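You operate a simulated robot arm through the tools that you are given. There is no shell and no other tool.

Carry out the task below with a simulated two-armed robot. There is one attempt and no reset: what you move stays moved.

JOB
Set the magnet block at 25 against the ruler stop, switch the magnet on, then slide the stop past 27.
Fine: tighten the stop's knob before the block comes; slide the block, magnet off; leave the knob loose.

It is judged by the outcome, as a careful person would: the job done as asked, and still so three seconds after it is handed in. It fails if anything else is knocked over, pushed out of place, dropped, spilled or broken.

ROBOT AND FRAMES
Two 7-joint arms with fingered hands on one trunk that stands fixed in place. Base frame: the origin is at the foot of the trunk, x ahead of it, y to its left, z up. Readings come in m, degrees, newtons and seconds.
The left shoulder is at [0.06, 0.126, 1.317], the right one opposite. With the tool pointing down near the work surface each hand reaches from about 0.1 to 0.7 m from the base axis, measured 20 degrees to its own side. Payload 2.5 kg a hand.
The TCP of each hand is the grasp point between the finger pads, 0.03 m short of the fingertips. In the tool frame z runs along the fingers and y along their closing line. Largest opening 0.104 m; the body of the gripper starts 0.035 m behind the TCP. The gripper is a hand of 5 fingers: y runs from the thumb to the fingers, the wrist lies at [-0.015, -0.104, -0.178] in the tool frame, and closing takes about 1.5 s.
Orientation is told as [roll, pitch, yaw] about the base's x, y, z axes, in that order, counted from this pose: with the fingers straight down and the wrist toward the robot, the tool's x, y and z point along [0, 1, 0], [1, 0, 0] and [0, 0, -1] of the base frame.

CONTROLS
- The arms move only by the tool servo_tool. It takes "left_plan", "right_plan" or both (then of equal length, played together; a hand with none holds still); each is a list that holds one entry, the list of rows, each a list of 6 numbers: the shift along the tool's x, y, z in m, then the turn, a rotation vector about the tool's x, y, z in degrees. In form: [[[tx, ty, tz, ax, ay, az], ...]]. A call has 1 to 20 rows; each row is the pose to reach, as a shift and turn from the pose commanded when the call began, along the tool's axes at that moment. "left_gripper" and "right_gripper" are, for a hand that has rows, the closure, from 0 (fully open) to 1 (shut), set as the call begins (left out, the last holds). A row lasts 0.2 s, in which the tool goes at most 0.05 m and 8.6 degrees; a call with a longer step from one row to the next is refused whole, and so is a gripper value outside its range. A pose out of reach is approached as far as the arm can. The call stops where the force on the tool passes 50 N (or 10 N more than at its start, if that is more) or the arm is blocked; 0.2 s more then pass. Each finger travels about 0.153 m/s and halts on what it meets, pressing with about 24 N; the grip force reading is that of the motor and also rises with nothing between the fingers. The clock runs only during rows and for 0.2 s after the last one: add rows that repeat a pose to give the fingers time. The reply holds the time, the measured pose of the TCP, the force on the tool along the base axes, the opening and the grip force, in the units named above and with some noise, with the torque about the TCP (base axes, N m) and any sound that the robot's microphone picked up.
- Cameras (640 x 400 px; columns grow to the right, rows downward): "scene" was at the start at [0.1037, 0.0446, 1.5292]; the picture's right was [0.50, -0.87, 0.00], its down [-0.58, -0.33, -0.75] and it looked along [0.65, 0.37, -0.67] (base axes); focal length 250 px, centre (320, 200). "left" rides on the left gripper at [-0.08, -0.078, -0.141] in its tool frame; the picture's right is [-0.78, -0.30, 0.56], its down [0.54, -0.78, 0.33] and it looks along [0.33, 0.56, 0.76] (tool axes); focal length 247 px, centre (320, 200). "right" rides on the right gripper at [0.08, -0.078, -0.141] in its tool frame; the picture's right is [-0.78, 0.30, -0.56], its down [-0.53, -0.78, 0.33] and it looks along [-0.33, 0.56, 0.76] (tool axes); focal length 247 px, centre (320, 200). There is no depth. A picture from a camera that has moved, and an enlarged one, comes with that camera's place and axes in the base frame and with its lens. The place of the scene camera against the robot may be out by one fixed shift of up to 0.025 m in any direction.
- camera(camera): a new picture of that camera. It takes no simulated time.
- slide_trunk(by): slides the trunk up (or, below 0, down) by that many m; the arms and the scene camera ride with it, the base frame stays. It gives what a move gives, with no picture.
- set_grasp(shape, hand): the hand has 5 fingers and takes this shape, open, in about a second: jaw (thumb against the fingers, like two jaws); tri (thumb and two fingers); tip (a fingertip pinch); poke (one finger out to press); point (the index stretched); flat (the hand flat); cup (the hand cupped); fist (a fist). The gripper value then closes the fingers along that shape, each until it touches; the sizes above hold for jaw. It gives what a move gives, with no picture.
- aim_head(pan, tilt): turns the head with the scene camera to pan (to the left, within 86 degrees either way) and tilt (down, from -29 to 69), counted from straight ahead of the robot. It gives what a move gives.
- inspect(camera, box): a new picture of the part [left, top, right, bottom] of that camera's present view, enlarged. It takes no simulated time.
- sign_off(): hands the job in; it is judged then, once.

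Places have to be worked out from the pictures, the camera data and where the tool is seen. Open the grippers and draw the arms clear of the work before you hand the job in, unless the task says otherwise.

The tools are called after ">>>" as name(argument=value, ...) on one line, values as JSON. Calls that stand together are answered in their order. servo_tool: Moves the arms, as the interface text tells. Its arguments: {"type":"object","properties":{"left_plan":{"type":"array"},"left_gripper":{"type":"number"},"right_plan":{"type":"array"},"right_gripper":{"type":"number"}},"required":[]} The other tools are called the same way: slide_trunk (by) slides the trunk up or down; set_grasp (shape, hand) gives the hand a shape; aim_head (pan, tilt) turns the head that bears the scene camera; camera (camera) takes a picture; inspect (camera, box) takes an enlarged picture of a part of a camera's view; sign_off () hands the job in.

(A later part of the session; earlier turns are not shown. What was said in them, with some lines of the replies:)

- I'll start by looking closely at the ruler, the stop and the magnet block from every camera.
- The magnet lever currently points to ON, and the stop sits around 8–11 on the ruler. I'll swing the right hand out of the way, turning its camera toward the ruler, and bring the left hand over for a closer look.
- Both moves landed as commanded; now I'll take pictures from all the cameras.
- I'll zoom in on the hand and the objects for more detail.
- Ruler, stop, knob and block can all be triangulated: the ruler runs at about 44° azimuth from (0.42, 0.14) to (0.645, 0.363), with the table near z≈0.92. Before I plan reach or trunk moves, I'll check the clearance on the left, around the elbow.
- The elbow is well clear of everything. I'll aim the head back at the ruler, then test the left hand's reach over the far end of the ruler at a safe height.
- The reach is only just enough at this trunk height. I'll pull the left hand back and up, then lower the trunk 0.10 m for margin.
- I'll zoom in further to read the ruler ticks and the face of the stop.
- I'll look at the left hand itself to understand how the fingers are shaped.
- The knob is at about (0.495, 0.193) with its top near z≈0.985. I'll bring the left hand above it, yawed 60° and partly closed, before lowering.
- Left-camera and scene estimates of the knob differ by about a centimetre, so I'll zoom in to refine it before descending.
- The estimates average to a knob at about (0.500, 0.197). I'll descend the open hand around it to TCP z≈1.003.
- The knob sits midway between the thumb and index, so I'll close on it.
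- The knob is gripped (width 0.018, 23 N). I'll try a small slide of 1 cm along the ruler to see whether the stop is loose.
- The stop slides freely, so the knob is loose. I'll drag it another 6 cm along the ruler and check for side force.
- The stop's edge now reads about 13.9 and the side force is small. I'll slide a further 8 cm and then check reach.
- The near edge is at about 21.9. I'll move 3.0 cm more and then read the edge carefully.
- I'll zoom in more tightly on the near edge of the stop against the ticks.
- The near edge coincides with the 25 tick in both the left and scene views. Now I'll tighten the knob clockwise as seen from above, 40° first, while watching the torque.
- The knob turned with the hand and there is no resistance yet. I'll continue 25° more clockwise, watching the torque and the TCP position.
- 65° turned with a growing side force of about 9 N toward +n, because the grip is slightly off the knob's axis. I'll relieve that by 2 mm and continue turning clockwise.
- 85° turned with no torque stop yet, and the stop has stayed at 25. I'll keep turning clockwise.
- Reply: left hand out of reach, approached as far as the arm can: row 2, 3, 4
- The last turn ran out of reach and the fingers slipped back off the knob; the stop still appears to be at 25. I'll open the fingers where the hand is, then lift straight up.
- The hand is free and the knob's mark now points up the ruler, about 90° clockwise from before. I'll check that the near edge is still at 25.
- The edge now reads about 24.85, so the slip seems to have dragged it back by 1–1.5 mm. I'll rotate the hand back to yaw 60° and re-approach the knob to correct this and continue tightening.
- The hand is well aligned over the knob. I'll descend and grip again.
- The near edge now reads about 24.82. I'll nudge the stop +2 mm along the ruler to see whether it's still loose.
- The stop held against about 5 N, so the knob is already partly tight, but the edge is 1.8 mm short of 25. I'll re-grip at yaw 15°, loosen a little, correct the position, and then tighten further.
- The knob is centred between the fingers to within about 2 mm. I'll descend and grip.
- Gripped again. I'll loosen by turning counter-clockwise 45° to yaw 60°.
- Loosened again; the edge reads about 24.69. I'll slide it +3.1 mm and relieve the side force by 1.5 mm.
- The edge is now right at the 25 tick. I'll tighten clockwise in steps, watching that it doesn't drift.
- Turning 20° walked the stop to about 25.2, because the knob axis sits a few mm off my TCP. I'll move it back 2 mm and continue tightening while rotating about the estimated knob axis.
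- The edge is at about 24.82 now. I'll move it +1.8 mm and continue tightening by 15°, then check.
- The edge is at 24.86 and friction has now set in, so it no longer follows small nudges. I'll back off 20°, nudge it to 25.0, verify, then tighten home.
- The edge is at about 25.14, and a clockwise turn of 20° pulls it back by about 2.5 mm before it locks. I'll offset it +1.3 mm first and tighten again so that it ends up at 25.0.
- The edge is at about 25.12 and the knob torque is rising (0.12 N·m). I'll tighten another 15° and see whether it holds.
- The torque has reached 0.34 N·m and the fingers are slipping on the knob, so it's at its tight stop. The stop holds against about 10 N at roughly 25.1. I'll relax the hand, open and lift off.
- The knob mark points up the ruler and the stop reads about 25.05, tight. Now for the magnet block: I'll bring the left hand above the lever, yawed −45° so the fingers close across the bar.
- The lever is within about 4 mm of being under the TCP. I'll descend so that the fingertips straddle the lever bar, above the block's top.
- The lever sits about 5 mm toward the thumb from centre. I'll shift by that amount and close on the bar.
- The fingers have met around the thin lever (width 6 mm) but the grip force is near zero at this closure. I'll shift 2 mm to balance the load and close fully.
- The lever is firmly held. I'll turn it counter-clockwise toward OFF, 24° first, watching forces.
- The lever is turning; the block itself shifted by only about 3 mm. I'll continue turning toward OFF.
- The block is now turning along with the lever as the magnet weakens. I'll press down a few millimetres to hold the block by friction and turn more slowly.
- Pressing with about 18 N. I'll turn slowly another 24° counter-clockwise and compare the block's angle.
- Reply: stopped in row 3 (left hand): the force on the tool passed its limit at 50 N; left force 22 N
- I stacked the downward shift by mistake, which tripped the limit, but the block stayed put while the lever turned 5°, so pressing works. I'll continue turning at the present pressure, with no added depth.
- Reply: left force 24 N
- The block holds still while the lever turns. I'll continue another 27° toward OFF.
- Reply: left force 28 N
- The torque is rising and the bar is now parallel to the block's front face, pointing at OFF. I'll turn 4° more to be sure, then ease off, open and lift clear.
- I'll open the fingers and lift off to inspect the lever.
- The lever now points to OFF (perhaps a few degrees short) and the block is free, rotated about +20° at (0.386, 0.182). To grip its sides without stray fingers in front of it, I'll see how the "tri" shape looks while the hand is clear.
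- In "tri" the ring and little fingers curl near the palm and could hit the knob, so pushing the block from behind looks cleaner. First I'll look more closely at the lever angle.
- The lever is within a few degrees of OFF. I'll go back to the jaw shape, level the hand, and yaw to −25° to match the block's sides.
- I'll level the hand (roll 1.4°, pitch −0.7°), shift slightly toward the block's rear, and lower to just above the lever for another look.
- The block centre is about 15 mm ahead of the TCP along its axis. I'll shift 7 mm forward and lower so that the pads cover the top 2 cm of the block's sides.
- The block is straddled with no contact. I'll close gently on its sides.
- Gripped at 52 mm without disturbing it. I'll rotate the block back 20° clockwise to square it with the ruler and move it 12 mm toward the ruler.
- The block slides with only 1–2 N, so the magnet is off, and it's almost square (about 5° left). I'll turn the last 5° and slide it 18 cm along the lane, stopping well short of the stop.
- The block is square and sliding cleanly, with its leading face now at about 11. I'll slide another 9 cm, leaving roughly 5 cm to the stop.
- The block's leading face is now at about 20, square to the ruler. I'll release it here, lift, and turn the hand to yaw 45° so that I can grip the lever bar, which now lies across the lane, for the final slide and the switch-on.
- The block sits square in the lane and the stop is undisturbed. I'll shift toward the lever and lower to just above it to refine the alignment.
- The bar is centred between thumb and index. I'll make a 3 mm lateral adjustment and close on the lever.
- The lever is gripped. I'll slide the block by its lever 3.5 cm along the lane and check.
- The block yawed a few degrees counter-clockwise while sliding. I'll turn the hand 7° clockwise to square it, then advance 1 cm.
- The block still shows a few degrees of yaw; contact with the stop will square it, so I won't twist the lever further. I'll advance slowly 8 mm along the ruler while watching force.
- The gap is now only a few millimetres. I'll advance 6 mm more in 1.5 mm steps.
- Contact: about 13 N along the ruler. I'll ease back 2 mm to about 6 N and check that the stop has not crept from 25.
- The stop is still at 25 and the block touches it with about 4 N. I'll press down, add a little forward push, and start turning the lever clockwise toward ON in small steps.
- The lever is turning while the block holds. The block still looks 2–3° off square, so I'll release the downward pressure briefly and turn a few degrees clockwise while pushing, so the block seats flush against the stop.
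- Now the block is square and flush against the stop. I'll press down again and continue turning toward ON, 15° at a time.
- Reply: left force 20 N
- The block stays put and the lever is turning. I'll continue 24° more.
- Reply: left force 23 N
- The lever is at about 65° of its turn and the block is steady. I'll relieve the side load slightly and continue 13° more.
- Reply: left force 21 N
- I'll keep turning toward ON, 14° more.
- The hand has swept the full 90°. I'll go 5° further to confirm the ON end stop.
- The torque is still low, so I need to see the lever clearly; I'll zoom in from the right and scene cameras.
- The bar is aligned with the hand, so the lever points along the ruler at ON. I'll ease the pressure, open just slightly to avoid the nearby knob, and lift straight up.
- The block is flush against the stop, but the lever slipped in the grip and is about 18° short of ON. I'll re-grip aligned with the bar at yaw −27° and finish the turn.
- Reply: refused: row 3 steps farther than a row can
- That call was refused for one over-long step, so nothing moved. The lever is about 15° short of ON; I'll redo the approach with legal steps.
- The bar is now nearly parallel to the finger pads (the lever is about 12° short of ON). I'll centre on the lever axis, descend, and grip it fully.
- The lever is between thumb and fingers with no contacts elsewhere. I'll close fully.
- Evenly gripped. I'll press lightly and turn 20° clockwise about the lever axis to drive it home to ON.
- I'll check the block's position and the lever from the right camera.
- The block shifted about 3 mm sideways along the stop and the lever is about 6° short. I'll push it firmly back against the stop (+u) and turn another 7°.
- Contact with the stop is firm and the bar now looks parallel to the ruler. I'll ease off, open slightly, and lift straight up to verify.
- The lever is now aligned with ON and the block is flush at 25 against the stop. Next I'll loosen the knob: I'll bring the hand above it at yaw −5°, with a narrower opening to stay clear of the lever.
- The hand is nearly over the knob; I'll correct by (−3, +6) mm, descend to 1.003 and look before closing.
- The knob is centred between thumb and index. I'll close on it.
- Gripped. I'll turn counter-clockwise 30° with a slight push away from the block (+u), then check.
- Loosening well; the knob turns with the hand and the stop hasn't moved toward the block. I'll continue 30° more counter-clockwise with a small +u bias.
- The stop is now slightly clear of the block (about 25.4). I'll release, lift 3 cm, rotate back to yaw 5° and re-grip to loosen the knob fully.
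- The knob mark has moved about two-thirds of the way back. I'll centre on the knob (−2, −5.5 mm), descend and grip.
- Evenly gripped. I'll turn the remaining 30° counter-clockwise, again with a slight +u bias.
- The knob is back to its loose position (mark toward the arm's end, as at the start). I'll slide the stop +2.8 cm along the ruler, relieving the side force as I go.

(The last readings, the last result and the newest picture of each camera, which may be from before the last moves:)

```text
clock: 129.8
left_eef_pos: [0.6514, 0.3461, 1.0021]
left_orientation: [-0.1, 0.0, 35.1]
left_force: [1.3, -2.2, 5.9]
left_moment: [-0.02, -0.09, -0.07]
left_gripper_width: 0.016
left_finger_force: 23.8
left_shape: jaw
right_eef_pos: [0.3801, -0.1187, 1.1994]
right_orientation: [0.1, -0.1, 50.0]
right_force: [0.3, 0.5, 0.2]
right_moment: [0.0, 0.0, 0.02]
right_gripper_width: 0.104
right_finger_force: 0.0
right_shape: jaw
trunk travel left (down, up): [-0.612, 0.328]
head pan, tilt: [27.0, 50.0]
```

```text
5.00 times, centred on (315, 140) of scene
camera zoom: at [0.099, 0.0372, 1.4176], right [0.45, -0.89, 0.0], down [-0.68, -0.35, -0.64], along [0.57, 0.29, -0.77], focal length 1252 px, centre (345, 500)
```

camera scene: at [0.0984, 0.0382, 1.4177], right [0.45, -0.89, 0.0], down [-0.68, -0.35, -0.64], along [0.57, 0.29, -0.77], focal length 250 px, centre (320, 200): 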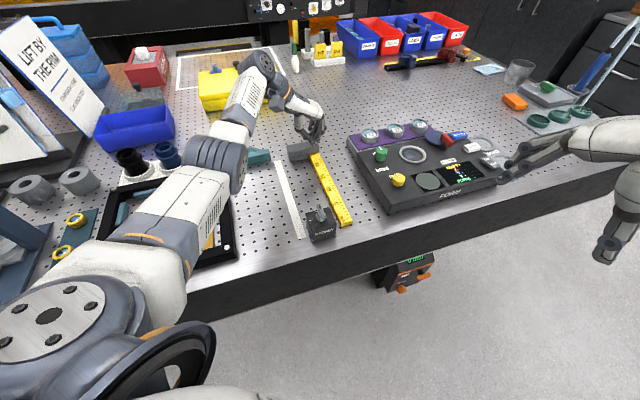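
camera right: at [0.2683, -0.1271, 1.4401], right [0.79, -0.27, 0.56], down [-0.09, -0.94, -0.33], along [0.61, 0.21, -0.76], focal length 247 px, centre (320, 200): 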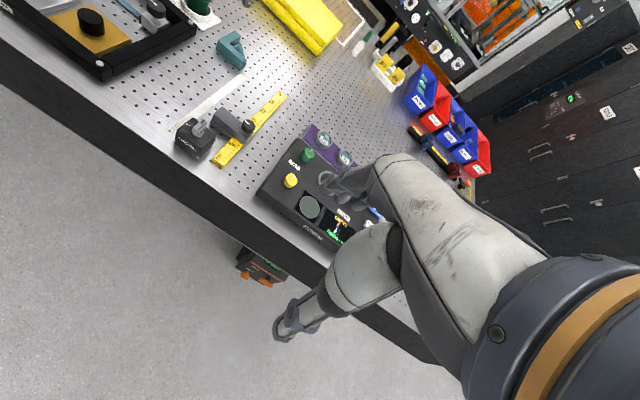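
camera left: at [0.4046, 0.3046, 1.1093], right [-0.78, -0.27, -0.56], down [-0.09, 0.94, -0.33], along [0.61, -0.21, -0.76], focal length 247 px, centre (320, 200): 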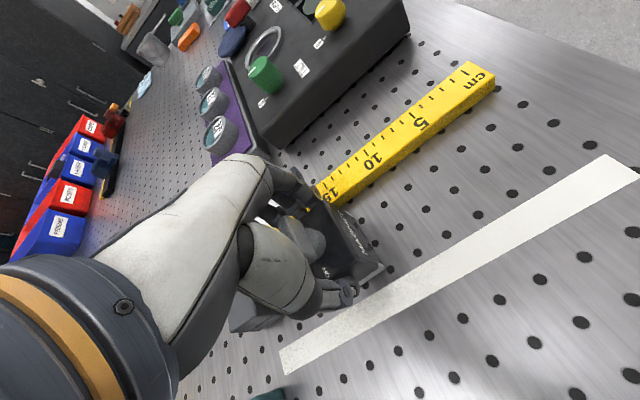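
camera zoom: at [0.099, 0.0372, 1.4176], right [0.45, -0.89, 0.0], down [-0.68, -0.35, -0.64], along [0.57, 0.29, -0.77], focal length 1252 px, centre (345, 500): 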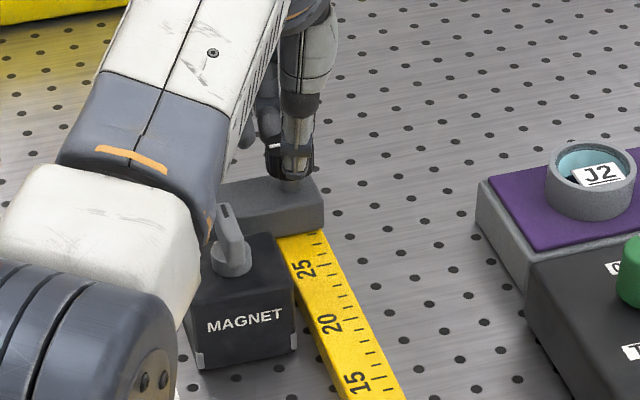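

The near edge of the stop now reads about 28, past 27, with the block left at 25. I'll release the knob and lift straight up.

>>> servo_tool(left_plan=[[[0, 0, 0, 0, 0, 0], [0, 0, 0, 0, 0, 0], [0, 0, 0, 0, 0, 0], [0, 0, -0.012, 0, 0, 0], [0, 0, -0.03, 0, 0, 0], [0, 0, -0.06, 0, 0, 0], [0, 0, -0.1, 0, 0, 0]]], left_gripper=0.5)

>>> inspect(camera="left", box=[270, 180, 470, 350])

>>> inspect(camera="scene", box=[280, 100, 350, 180])

>>> inspect(camera="right", box=[210, 10, 310, 90])

```text
clock: 131.4
left_eef_pos: [0.6549, 0.346, 1.1038]
left_orientation: [0.0, 0.1, 35.1]
left_force: [-0.2, 0.5, 0.6]
left_moment: [0.0, -0.04, 0.02]
left_gripper_width: 0.0516
left_finger_force: 0.0
left_shape: jaw
right_eef_pos: [0.3791, -0.1176, 1.1991]
right_orientation: [-0.1, -0.1, 50.0]
right_force: [-0.1, 0.4, 1.1]
right_moment: [0.04, -0.02, -0.03]
right_gripper_width: 0.1036
right_finger_force: 0.1
right_shape: jaw
trunk travel left (down, up): [-0.612, 0.328]
head pan, tilt: [27.0, 50.0]
```

```text
2.35 times, centred on (370, 265) of left
camera zoom: at [0.6363, 0.2355, 1.2448], right [0.2, -0.81, -0.56], down [-0.94, -0.01, -0.33], along [0.26, 0.59, -0.76], focal length 581 px, centre (202, 47)
```

zoom: 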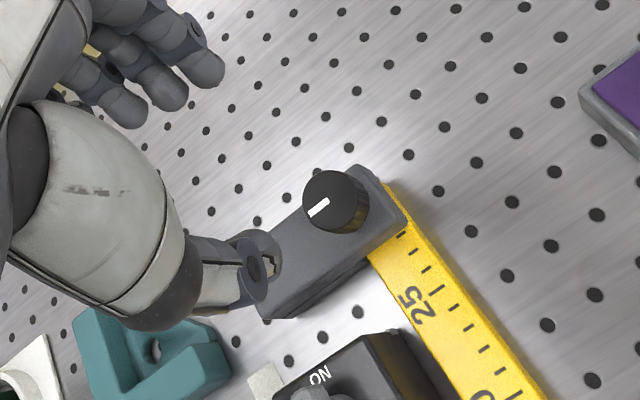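

```text
5.00 times, centred on (315, 140) of scene
camera zoom: at [0.0993, 0.0376, 1.4175], right [0.45, -0.89, 0.0], down [-0.68, -0.35, -0.64], along [0.57, 0.29, -0.77], focal length 1252 px, centre (345, 500)
```

zoom: 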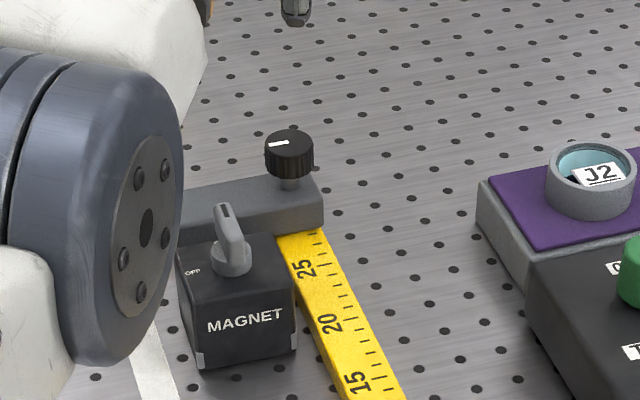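

```text
5.00 times, centred on (260, 50) of right
camera zoom: at [0.2681, -0.1266, 1.34], right [0.78, -0.27, 0.56], down [-0.09, -0.94, -0.33], along [0.61, 0.21, -0.76], focal length 1235 px, centre (620, 950)
```

zoom: 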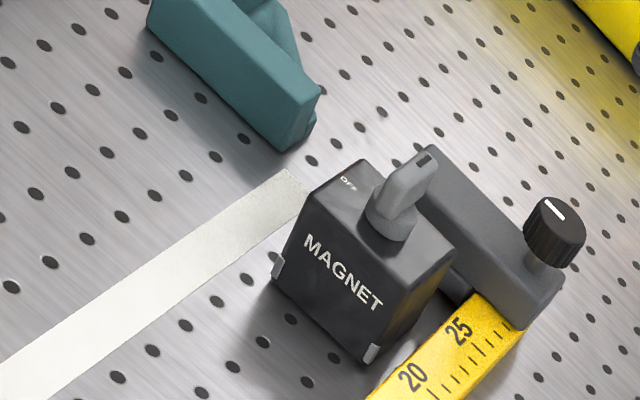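

The stop reads about 28 and the knob is at its loose mark. I'll withdraw the hand upward and back so that I can check the block, lever and stop clearly.

>>> servo_tool(left_plan=[[[0.0, -0.01, -0.03, 0, 0, 0], [0.006, -0.04, -0.05, 0, 0, 5], [0.014, -0.078, -0.065, 0, 0, 11], [0.024, -0.116, -0.07, 0, 0, 17], [0.034, -0.154, -0.07, 0, 0, 23], [0.044, -0.192, -0.07, 0, 0, 29], [0.052, -0.23, -0.07, 0, 0, 35], [0.0563, -0.2476, -0.07, 0, 0, 35]]])

>>> camera(camera="left")

>>> inspect(camera="left", box=[260, 110, 400, 250])

>>> inspect(camera="scene", box=[280, 110, 350, 180])

```text
clock: 133.2
left_eef_pos: [0.4477, 0.2887, 1.1681]
left_orientation: [-0.1, 0.1, 0.2]
left_force: [0.0, 0.0, -0.5]
left_moment: [-0.02, -0.02, 0.0]
left_gripper_width: 0.0519
left_finger_force: 0.1
left_shape: jaw
left hand out of reach, approached as far as the arm can: row 7, 8
right_eef_pos: [0.3808, -0.1165, 1.198]
right_orientation: [-0.1, -0.1, 50.0]
right_force: [-0.2, -0.2, -0.1]
right_moment: [-0.03, -0.02, 0.02]
right_gripper_width: 0.1037
right_finger_force: 0.1
right_shape: jaw
trunk travel left (down, up): [-0.612, 0.328]
head pan, tilt: [27.0, 50.0]
```

```text
taken
camera left: at [0.3688, 0.2089, 1.3092], right [-0.3, -0.78, -0.56], down [-0.78, 0.53, -0.33], along [0.55, 0.33, -0.76], focal length 247 px, centre (320, 200)
```

left: 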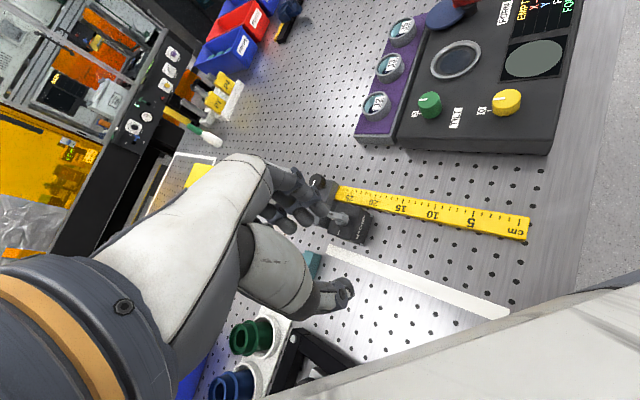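

```text
2.86 times, centred on (330, 180) of left
camera zoom: at [0.3688, 0.2089, 1.3092], right [-0.3, -0.78, -0.56], down [-0.78, 0.53, -0.33], along [0.55, 0.33, -0.76], focal length 706 px, centre (291, 257)
```

zoom: 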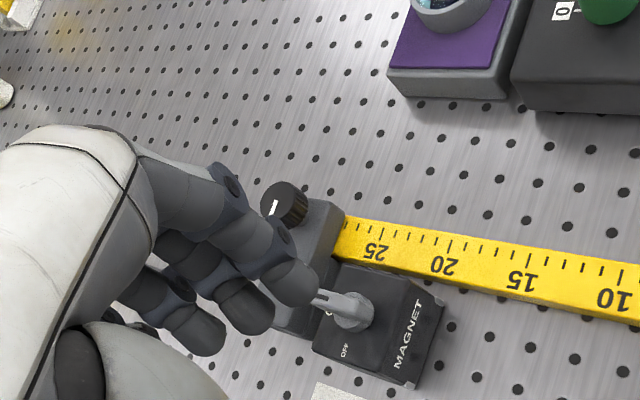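

```text
5.71 times, centred on (315, 145) of scene
camera zoom: at [0.0994, 0.0377, 1.4175], right [0.45, -0.89, 0.0], down [-0.68, -0.35, -0.64], along [0.57, 0.29, -0.77], focal length 1431 px, centre (349, 514)
```

zoom: 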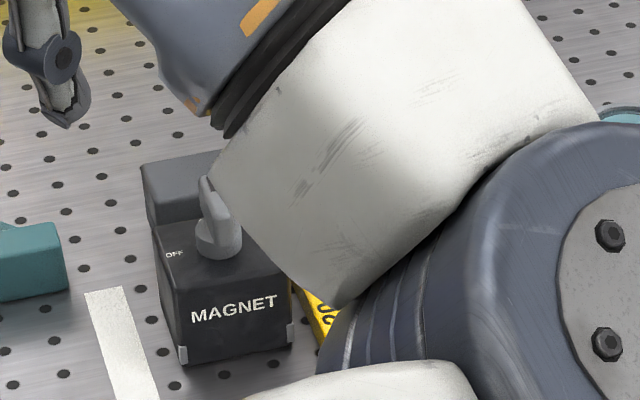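

The arm reported a reach limit in this posture; I'll look at the whole scene before moving further.

>>> camera(camera="scene")

>>> camera(camera="right")

```text
taken
camera scene: at [0.0994, 0.0377, 1.4175], right [0.45, -0.89, 0.0], down [-0.68, -0.35, -0.64], along [0.57, 0.29, -0.77], focal length 250 px, centre (320, 200)
```

scene: 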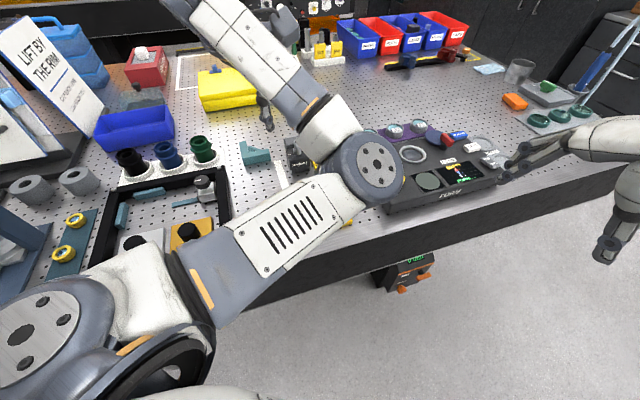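

```text
taken
camera right: at [0.2682, -0.1265, 1.34], right [0.78, -0.27, 0.56], down [-0.09, -0.94, -0.33], along [0.61, 0.21, -0.76], focal length 247 px, centre (320, 200)
```

right: 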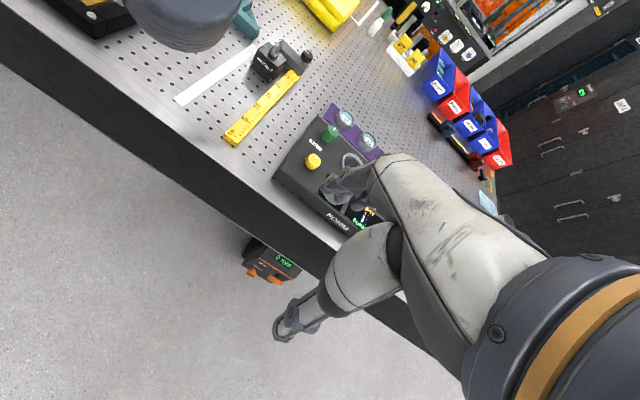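

The left elbow has swung inward but touches nothing. I'll lift the hand and move it left in small steps, watching for reach limits.

>>> servo_tool(left_plan=[[[0, 0, -0.02, 0, 0, 0], [0.01, 0, -0.04, 0, 0, 0], [0.03, 0, -0.05, 0, 0, 0], [0.05, 0, -0.06, 0, 0, 0]]])

>>> camera(camera="scene")

>>> camera(camera="left")

```text
clock: 134.2
left_eef_pos: [0.4465, 0.3409, 1.2295]
left_orientation: [-0.1, 0.1, 0.1]
left_force: [0.1, -0.1, -0.7]
left_moment: [0.02, 0.0, 0.01]
left_gripper_width: 0.0519
left_finger_force: 0.0
left_shape: jaw
right_eef_pos: [0.3791, -0.117, 1.1991]
right_orientation: [0.0, -0.1, 49.9]
right_force: [-1.2, 0.0, 0.4]
right_moment: [-0.01, -0.02, -0.04]
right_gripper_width: 0.1039
right_finger_force: 0.0
right_shape: jaw
trunk travel left (down, up): [-0.612, 0.328]
head pan, tilt: [27.0, 50.0]
```

```text
taken
camera scene: at [0.0995, 0.0381, 1.4175], right [0.45, -0.89, 0.0], down [-0.68, -0.35, -0.64], along [0.57, 0.29, -0.77], focal length 250 px, centre (320, 200)
```

scene: 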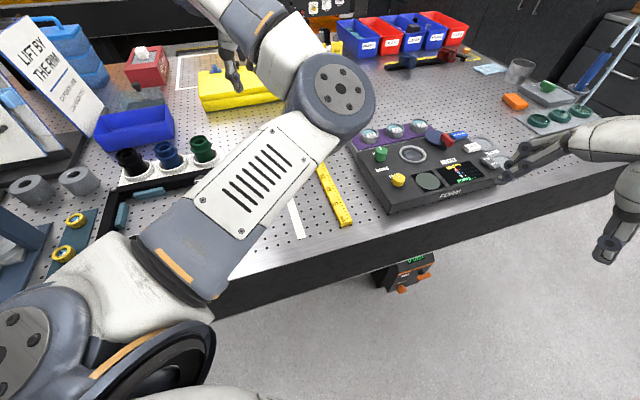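

```text
taken
camera left: at [0.3674, 0.2606, 1.37], right [-0.3, -0.78, -0.56], down [-0.78, 0.53, -0.33], along [0.55, 0.33, -0.76], focal length 247 px, centre (320, 200)
```

left: 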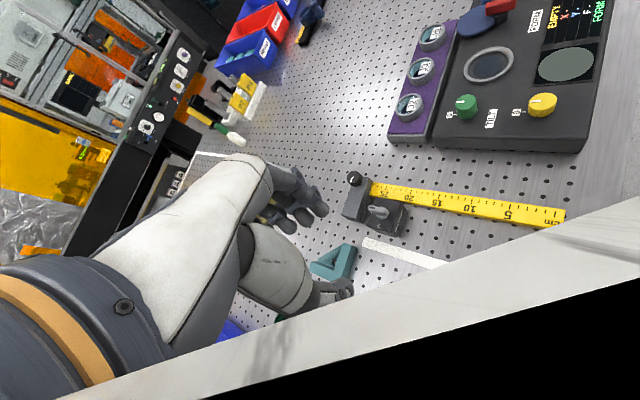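

The hand moves freely. I'll inspect the result from this view.

>>> inspect(camera="left", box=[335, 160, 435, 250])

>>> inspect(camera="right", box=[210, 10, 310, 90])

>>> inspect(camera="left", box=[340, 165, 400, 225])

```text
4.44 times, centred on (385, 205) of left
camera zoom: at [0.3674, 0.2606, 1.37], right [-0.3, -0.78, -0.56], down [-0.78, 0.53, -0.33], along [0.55, 0.33, -0.76], focal length 1098 px, centre (31, 178)
```

zoom: 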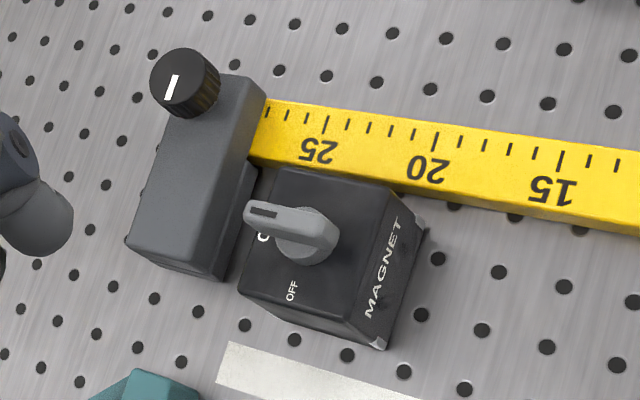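

```text
5.00 times, centred on (260, 50) of right
camera zoom: at [0.2683, -0.1261, 1.34], right [0.78, -0.27, 0.56], down [-0.09, -0.94, -0.33], along [0.61, 0.21, -0.76], focal length 1235 px, centre (620, 950)
```

zoom: 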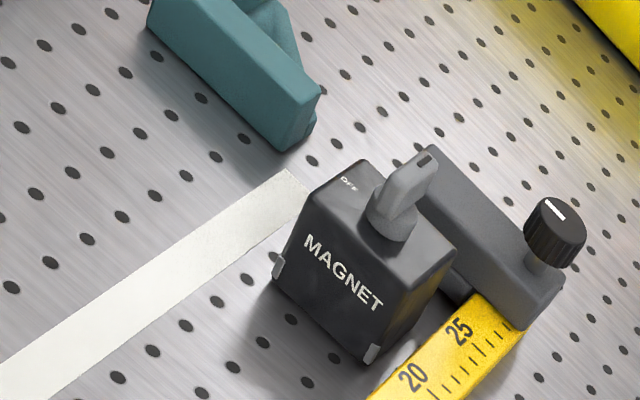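

```text
6.67 times, centred on (370, 195) of left
camera zoom: at [0.3674, 0.2606, 1.37], right [-0.3, -0.78, -0.56], down [-0.78, 0.53, -0.33], along [0.55, 0.33, -0.76], focal length 1646 px, centre (-13, 233)
```

zoom: 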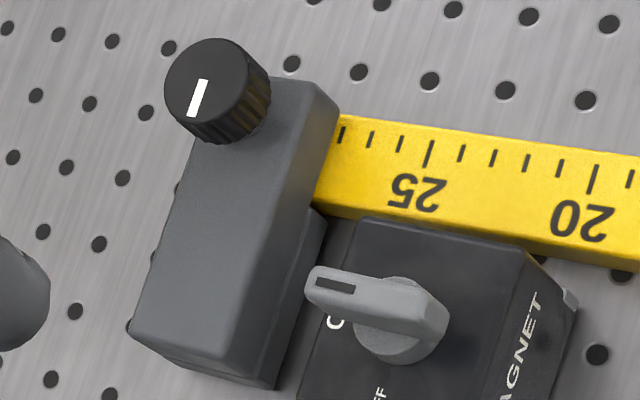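

The stop reads 28.0. I want to check the block's leading face against the 25 tick more precisely, so I'll zoom in from the right camera.

>>> inspect(camera="right", box=[255, 45, 305, 95])

>>> inspect(camera="right", box=[250, 30, 290, 70])

>>> inspect(camera="left", box=[375, 185, 435, 245])

```text
8.00 times, centred on (280, 70) of right
camera zoom: at [0.2683, -0.1261, 1.34], right [0.78, -0.27, 0.56], down [-0.09, -0.94, -0.33], along [0.61, 0.21, -0.76], focal length 1976 px, centre (640, 1240)
```

zoom: 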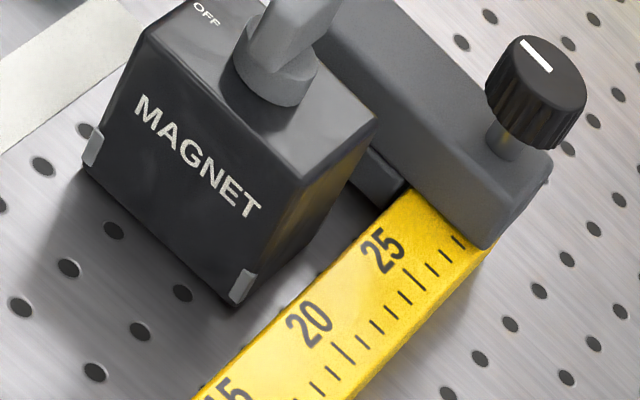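

```text
10.00 times, centred on (270, 50) of right
camera zoom: at [0.2683, -0.1261, 1.34], right [0.78, -0.27, 0.56], down [-0.09, -0.94, -0.33], along [0.61, 0.21, -0.76], focal length 2470 px, centre (820, 1700)
```

zoom: 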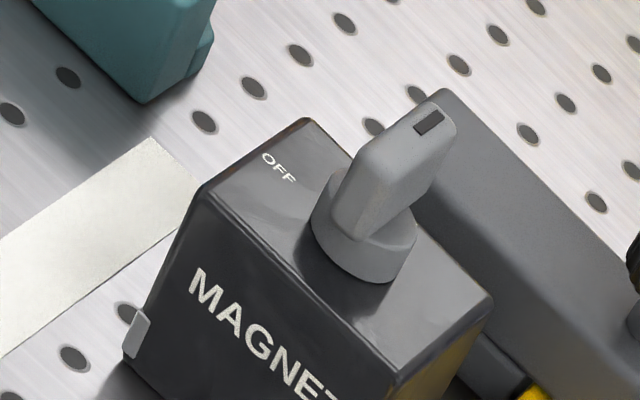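

```text
6.67 times, centred on (405, 215) of left
camera zoom: at [0.3674, 0.2606, 1.37], right [-0.3, -0.78, -0.56], down [-0.78, 0.53, -0.33], along [0.55, 0.33, -0.76], focal length 1646 px, centre (-247, 100)
```

zoom: 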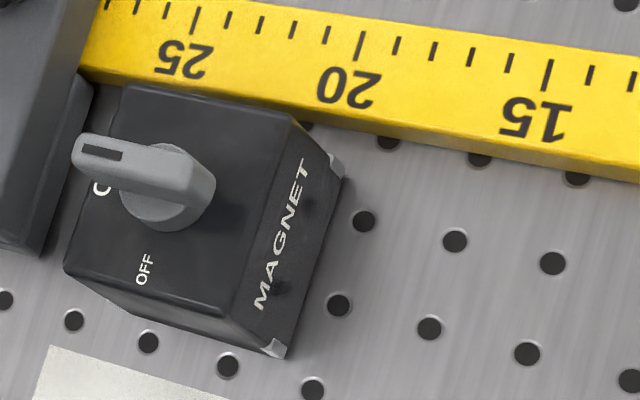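

My estimates of the block's face range from 24.4 to 25.2 because of parallax. To measure properly I'll position the left camera directly above the 25 mark, at a safe height, so that parallax vanishes.

>>> servo_tool(left_plan=[[[0.01, 0.018, 0.0, 0, 0, -7.5], [0.02, 0.037, 0.0, 0, 0, -15], [0.03, 0.055, 0.005, 0, 0, -22.5], [0.04, 0.074, 0.015, 0, 0, -30], [0.05, 0.092, 0.025, 0, 0, -37.5], [0.06, 0.111, 0.035, 0, 0, -45], [0.069, 0.13, 0.045, 0, 0, -52.5], [0.0776, 0.1475, 0.055, 0, 0, -60], [0.0776, 0.1475, 0.055, 0, 0, -60]]])

>>> camera(camera="left")

>>> camera(camera="scene")

```text
clock: 136.2
left_eef_pos: [0.5934, 0.4183, 1.1784]
left_orientation: [0.0, 0.1, 60.2]
left_force: [-0.4, 0.4, -0.3]
left_moment: [0.01, 0.01, 0.02]
left_gripper_width: 0.0516
left_finger_force: 0.0
left_shape: jaw
right_eef_pos: [0.3791, -0.1183, 1.1988]
right_orientation: [0.0, 0.1, 50.0]
right_force: [0.3, 0.0, 0.3]
right_moment: [-0.01, -0.02, 0.01]
right_gripper_width: 0.1036
right_finger_force: 0.0
right_shape: jaw
trunk travel left (down, up): [-0.612, 0.328]
head pan, tilt: [27.0, 50.0]
```

```text
taken
camera left: at [0.6229, 0.3104, 1.3185], right [0.53, -0.64, -0.56], down [-0.85, -0.41, -0.33], along [-0.01, 0.65, -0.76], focal length 247 px, centre (320, 200)
```

left: 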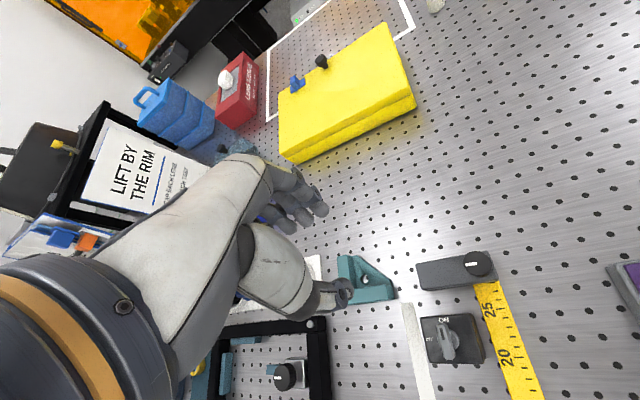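

```text
taken
camera scene: at [0.0996, 0.0378, 1.4175], right [0.45, -0.89, 0.0], down [-0.68, -0.35, -0.64], along [0.57, 0.29, -0.77], focal length 250 px, centre (320, 200)
```

scene: 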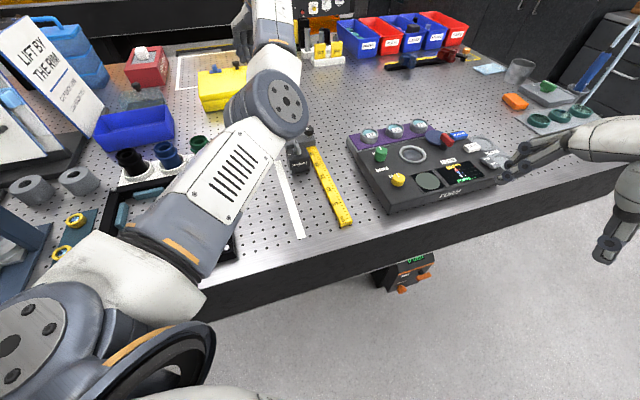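

Excellent overhead view. I'll zoom in on the block, stop and ruler.

>>> inspect(camera="left", box=[405, 240, 535, 370])

>>> inspect(camera="left", box=[440, 260, 520, 340])

```text
3.08 times, centred on (470, 305) of left
camera zoom: at [0.6229, 0.3104, 1.3185], right [0.53, -0.64, -0.56], down [-0.85, -0.41, -0.33], along [-0.01, 0.65, -0.76], focal length 760 px, centre (-142, -123)
```

zoom: 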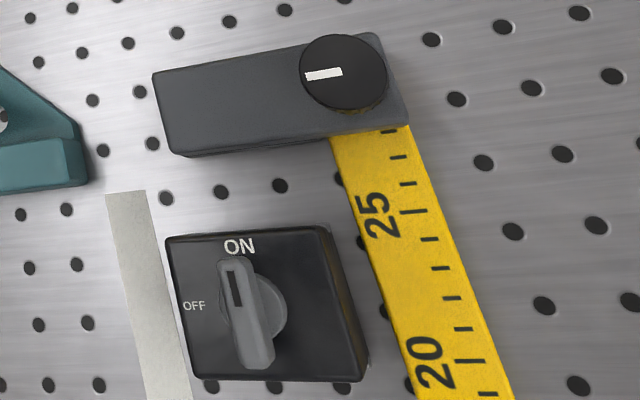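

```text
5.00 times, centred on (480, 300) of left
camera zoom: at [0.6229, 0.3104, 1.3185], right [0.53, -0.64, -0.56], down [-0.85, -0.41, -0.33], along [-0.01, 0.65, -0.76], focal length 1235 px, centre (-480, -300)
```

zoom: 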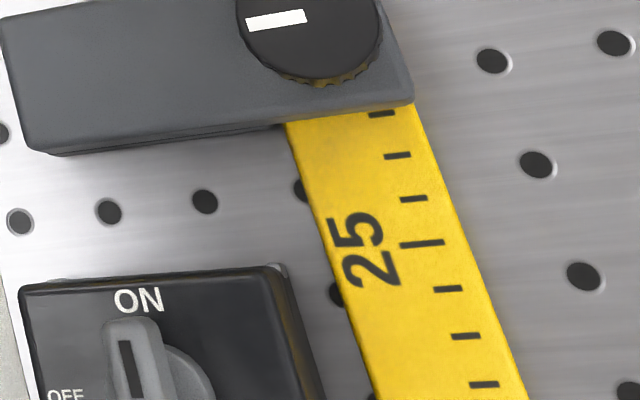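

Seen from directly above, the block's leading edge lies on the 25 line, the lever is aligned with ON, the stop's edge is at about 28, and the knob mark is at its loose position. Now I'll withdraw the left hand back and up with the gripper opened.

>>> servo_tool(left_plan=[[[0, 0, -0.02, 0, 0, 4], [0.002, -0.01, -0.04, 0, 0, 10], [0.02, -0.03, -0.05, 0, 0, 18], [0.04, -0.05, -0.05, 0, 0, 26], [0.055, -0.07, -0.05, 0, 0, 34], [0.07, -0.09, -0.05, 0, 0, 42], [0.08, -0.11, -0.05, 0, 0, 50], [0.088, -0.125, -0.05, 0, 0, 58]]], left_gripper=0.0)

>>> camera(camera="scene")

```text
clock: 138.0
left_eef_pos: [0.4552, 0.3531, 1.2266]
left_orientation: [-0.1, 0.0, 2.0]
left_force: [-0.2, 0.0, -0.1]
left_moment: [0.02, 0.0, -0.02]
left_gripper_width: 0.1041
left_finger_force: 0.1
left_shape: jaw
right_eef_pos: [0.3807, -0.118, 1.1996]
right_orientation: [0.0, 0.0, 50.0]
right_force: [-1.0, 0.7, -0.4]
right_moment: [-0.05, -0.01, -0.01]
right_gripper_width: 0.1035
right_finger_force: 0.0
right_shape: jaw
trunk travel left (down, up): [-0.612, 0.328]
head pan, tilt: [27.0, 50.0]
```

```text
taken
camera scene: at [0.0994, 0.0376, 1.4175], right [0.45, -0.89, 0.0], down [-0.68, -0.35, -0.64], along [0.57, 0.29, -0.77], focal length 250 px, centre (320, 200)
```

scene: 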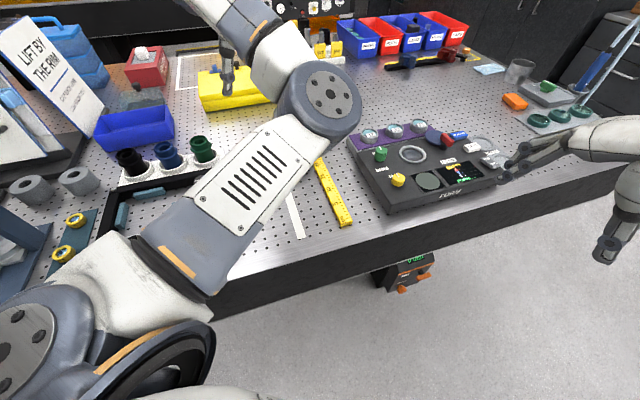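

I'll raise the trunk back by 0.10 m to lift both arms well clear, then shift the left hand further to the left.

>>> slide_trunk(by=0.1)

>>> servo_tool(left_plan=[[[0.02, 0, 0, 0, 0, 0], [0.04, 0, 0, 0, 0, 0], [0.06, 0, 0, 0, 0, 0], [0.08, -0.01, 0, 0, 0, 0]]])

>>> camera(camera="scene")

>>> camera(camera="left")

>>> inspect(camera="right", box=[150, 20, 330, 160])

```text
clock: 139.3
left_eef_pos: [0.456, 0.3546, 1.3252]
left_orientation: [-0.2, 0.1, 2.3]
left_force: [0.4, -0.7, -0.5]
left_moment: [-0.02, -0.02, 0.01]
left_gripper_width: 0.1041
left_finger_force: 0.1
left_shape: jaw
right_eef_pos: [0.3795, -0.1158, 1.2989]
right_orientation: [0.0, 0.0, 50.0]
right_force: [0.5, -0.2, 0.3]
right_moment: [-0.01, -0.01, 0.01]
right_gripper_width: 0.1038
right_finger_force: 0.0
right_shape: jaw
trunk travel left (down, up): [-0.712, 0.228]
head pan, tilt: [27.0, 50.0]
```

```text
clock: 140.3
left_eef_pos: [0.4426, 0.4325, 1.3257]
left_orientation: [0.0, 0.0, 2.0]
left_force: [-0.6, 0.6, 0.6]
left_moment: [-0.04, 0.02, 0.0]
left_gripper_width: 0.1038
left_finger_force: 0.0
left_shape: jaw
right_eef_pos: [0.3799, -0.1173, 1.3005]
right_orientation: [0.0, 0.0, 49.9]
right_force: [-0.6, 0.3, 0.5]
right_moment: [-0.01, 0.02, 0.0]
right_gripper_width: 0.1038
right_finger_force: 0.1
right_shape: jaw
trunk travel left (down, up): [-0.712, 0.228]
head pan, tilt: [27.0, 50.0]
```

```text
taken
camera scene: at [0.0992, 0.0381, 1.5175], right [0.45, -0.89, 0.0], down [-0.68, -0.35, -0.64], along [0.57, 0.29, -0.77], focal length 250 px, centre (320, 200)
```

scene: 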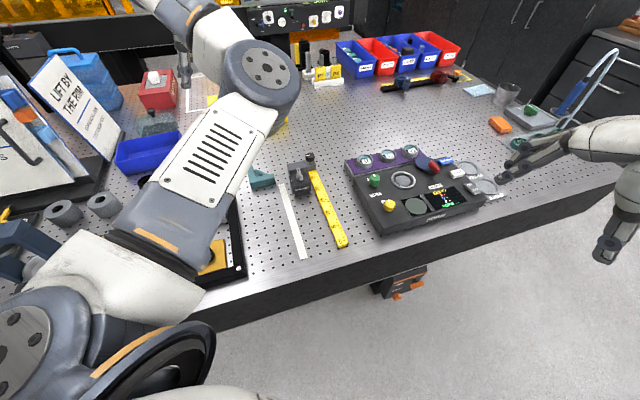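

```text
taken
camera left: at [0.3664, 0.349, 1.4668], right [-0.27, -0.79, -0.56], down [-0.8, 0.51, -0.33], along [0.54, 0.35, -0.76], focal length 247 px, centre (320, 200)
```

left: 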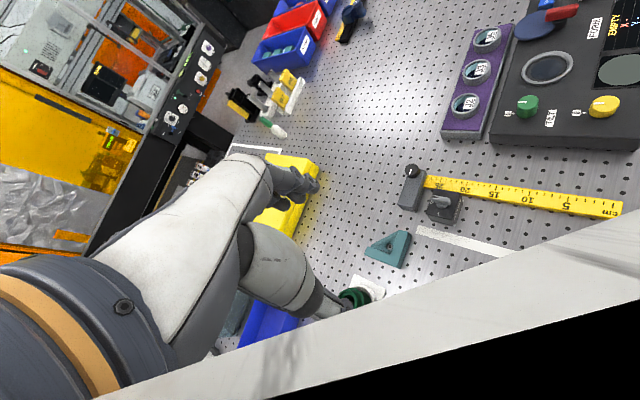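

```text
2.86 times, centred on (240, 90) of right
camera zoom: at [0.268, -0.126, 1.4401], right [0.78, -0.27, 0.56], down [-0.09, -0.94, -0.33], along [0.61, 0.21, -0.76], focal length 706 px, centre (549, 514)
```

zoom: 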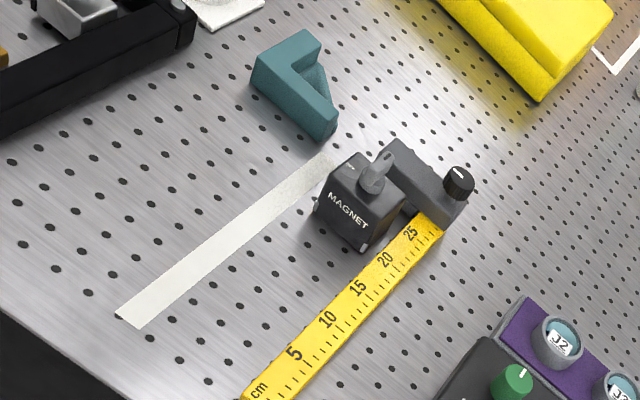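

Everything else is in place: the block is at 25 with the lever at ON, the stop is past 27 (about 28) with its knob loose, both hands are open and the arms are clear. I'm handing the job in.

>>> sign_off()

```text
The job is handed in.
```

The job is done and handed in. The magnet block sits at 25 with its magnet on, and the stop is past 27, at about 28, with its knob loose.

- **Stop set at 25:** I slid the stop to 25 and tightened its knob before moving the block. Viewed from directly above at the end, the block's leading face lies on the 25 line, to within about 1 mm.
- **Block moved with magnet off:** The lever was ON at the start, so I turned it to OFF, or within a few degrees of it. The block twisted about 20° while I did this. I straightened it, slid it up the lane and seated it against the stop.
- **Magnet on:** The lever slipped in my grip on the first turn, so I gripped it again to finish. It now lines up with ON. I didn't pull on the block to test the hold; the block may sit 1–2° off square to the ruler.
- **Stop moved past 27:** I loosened the knob back to its starting mark and slid the stop clear of the block.

Nothing else looked moved in the final pictures. Both hands are open and clear of the work.
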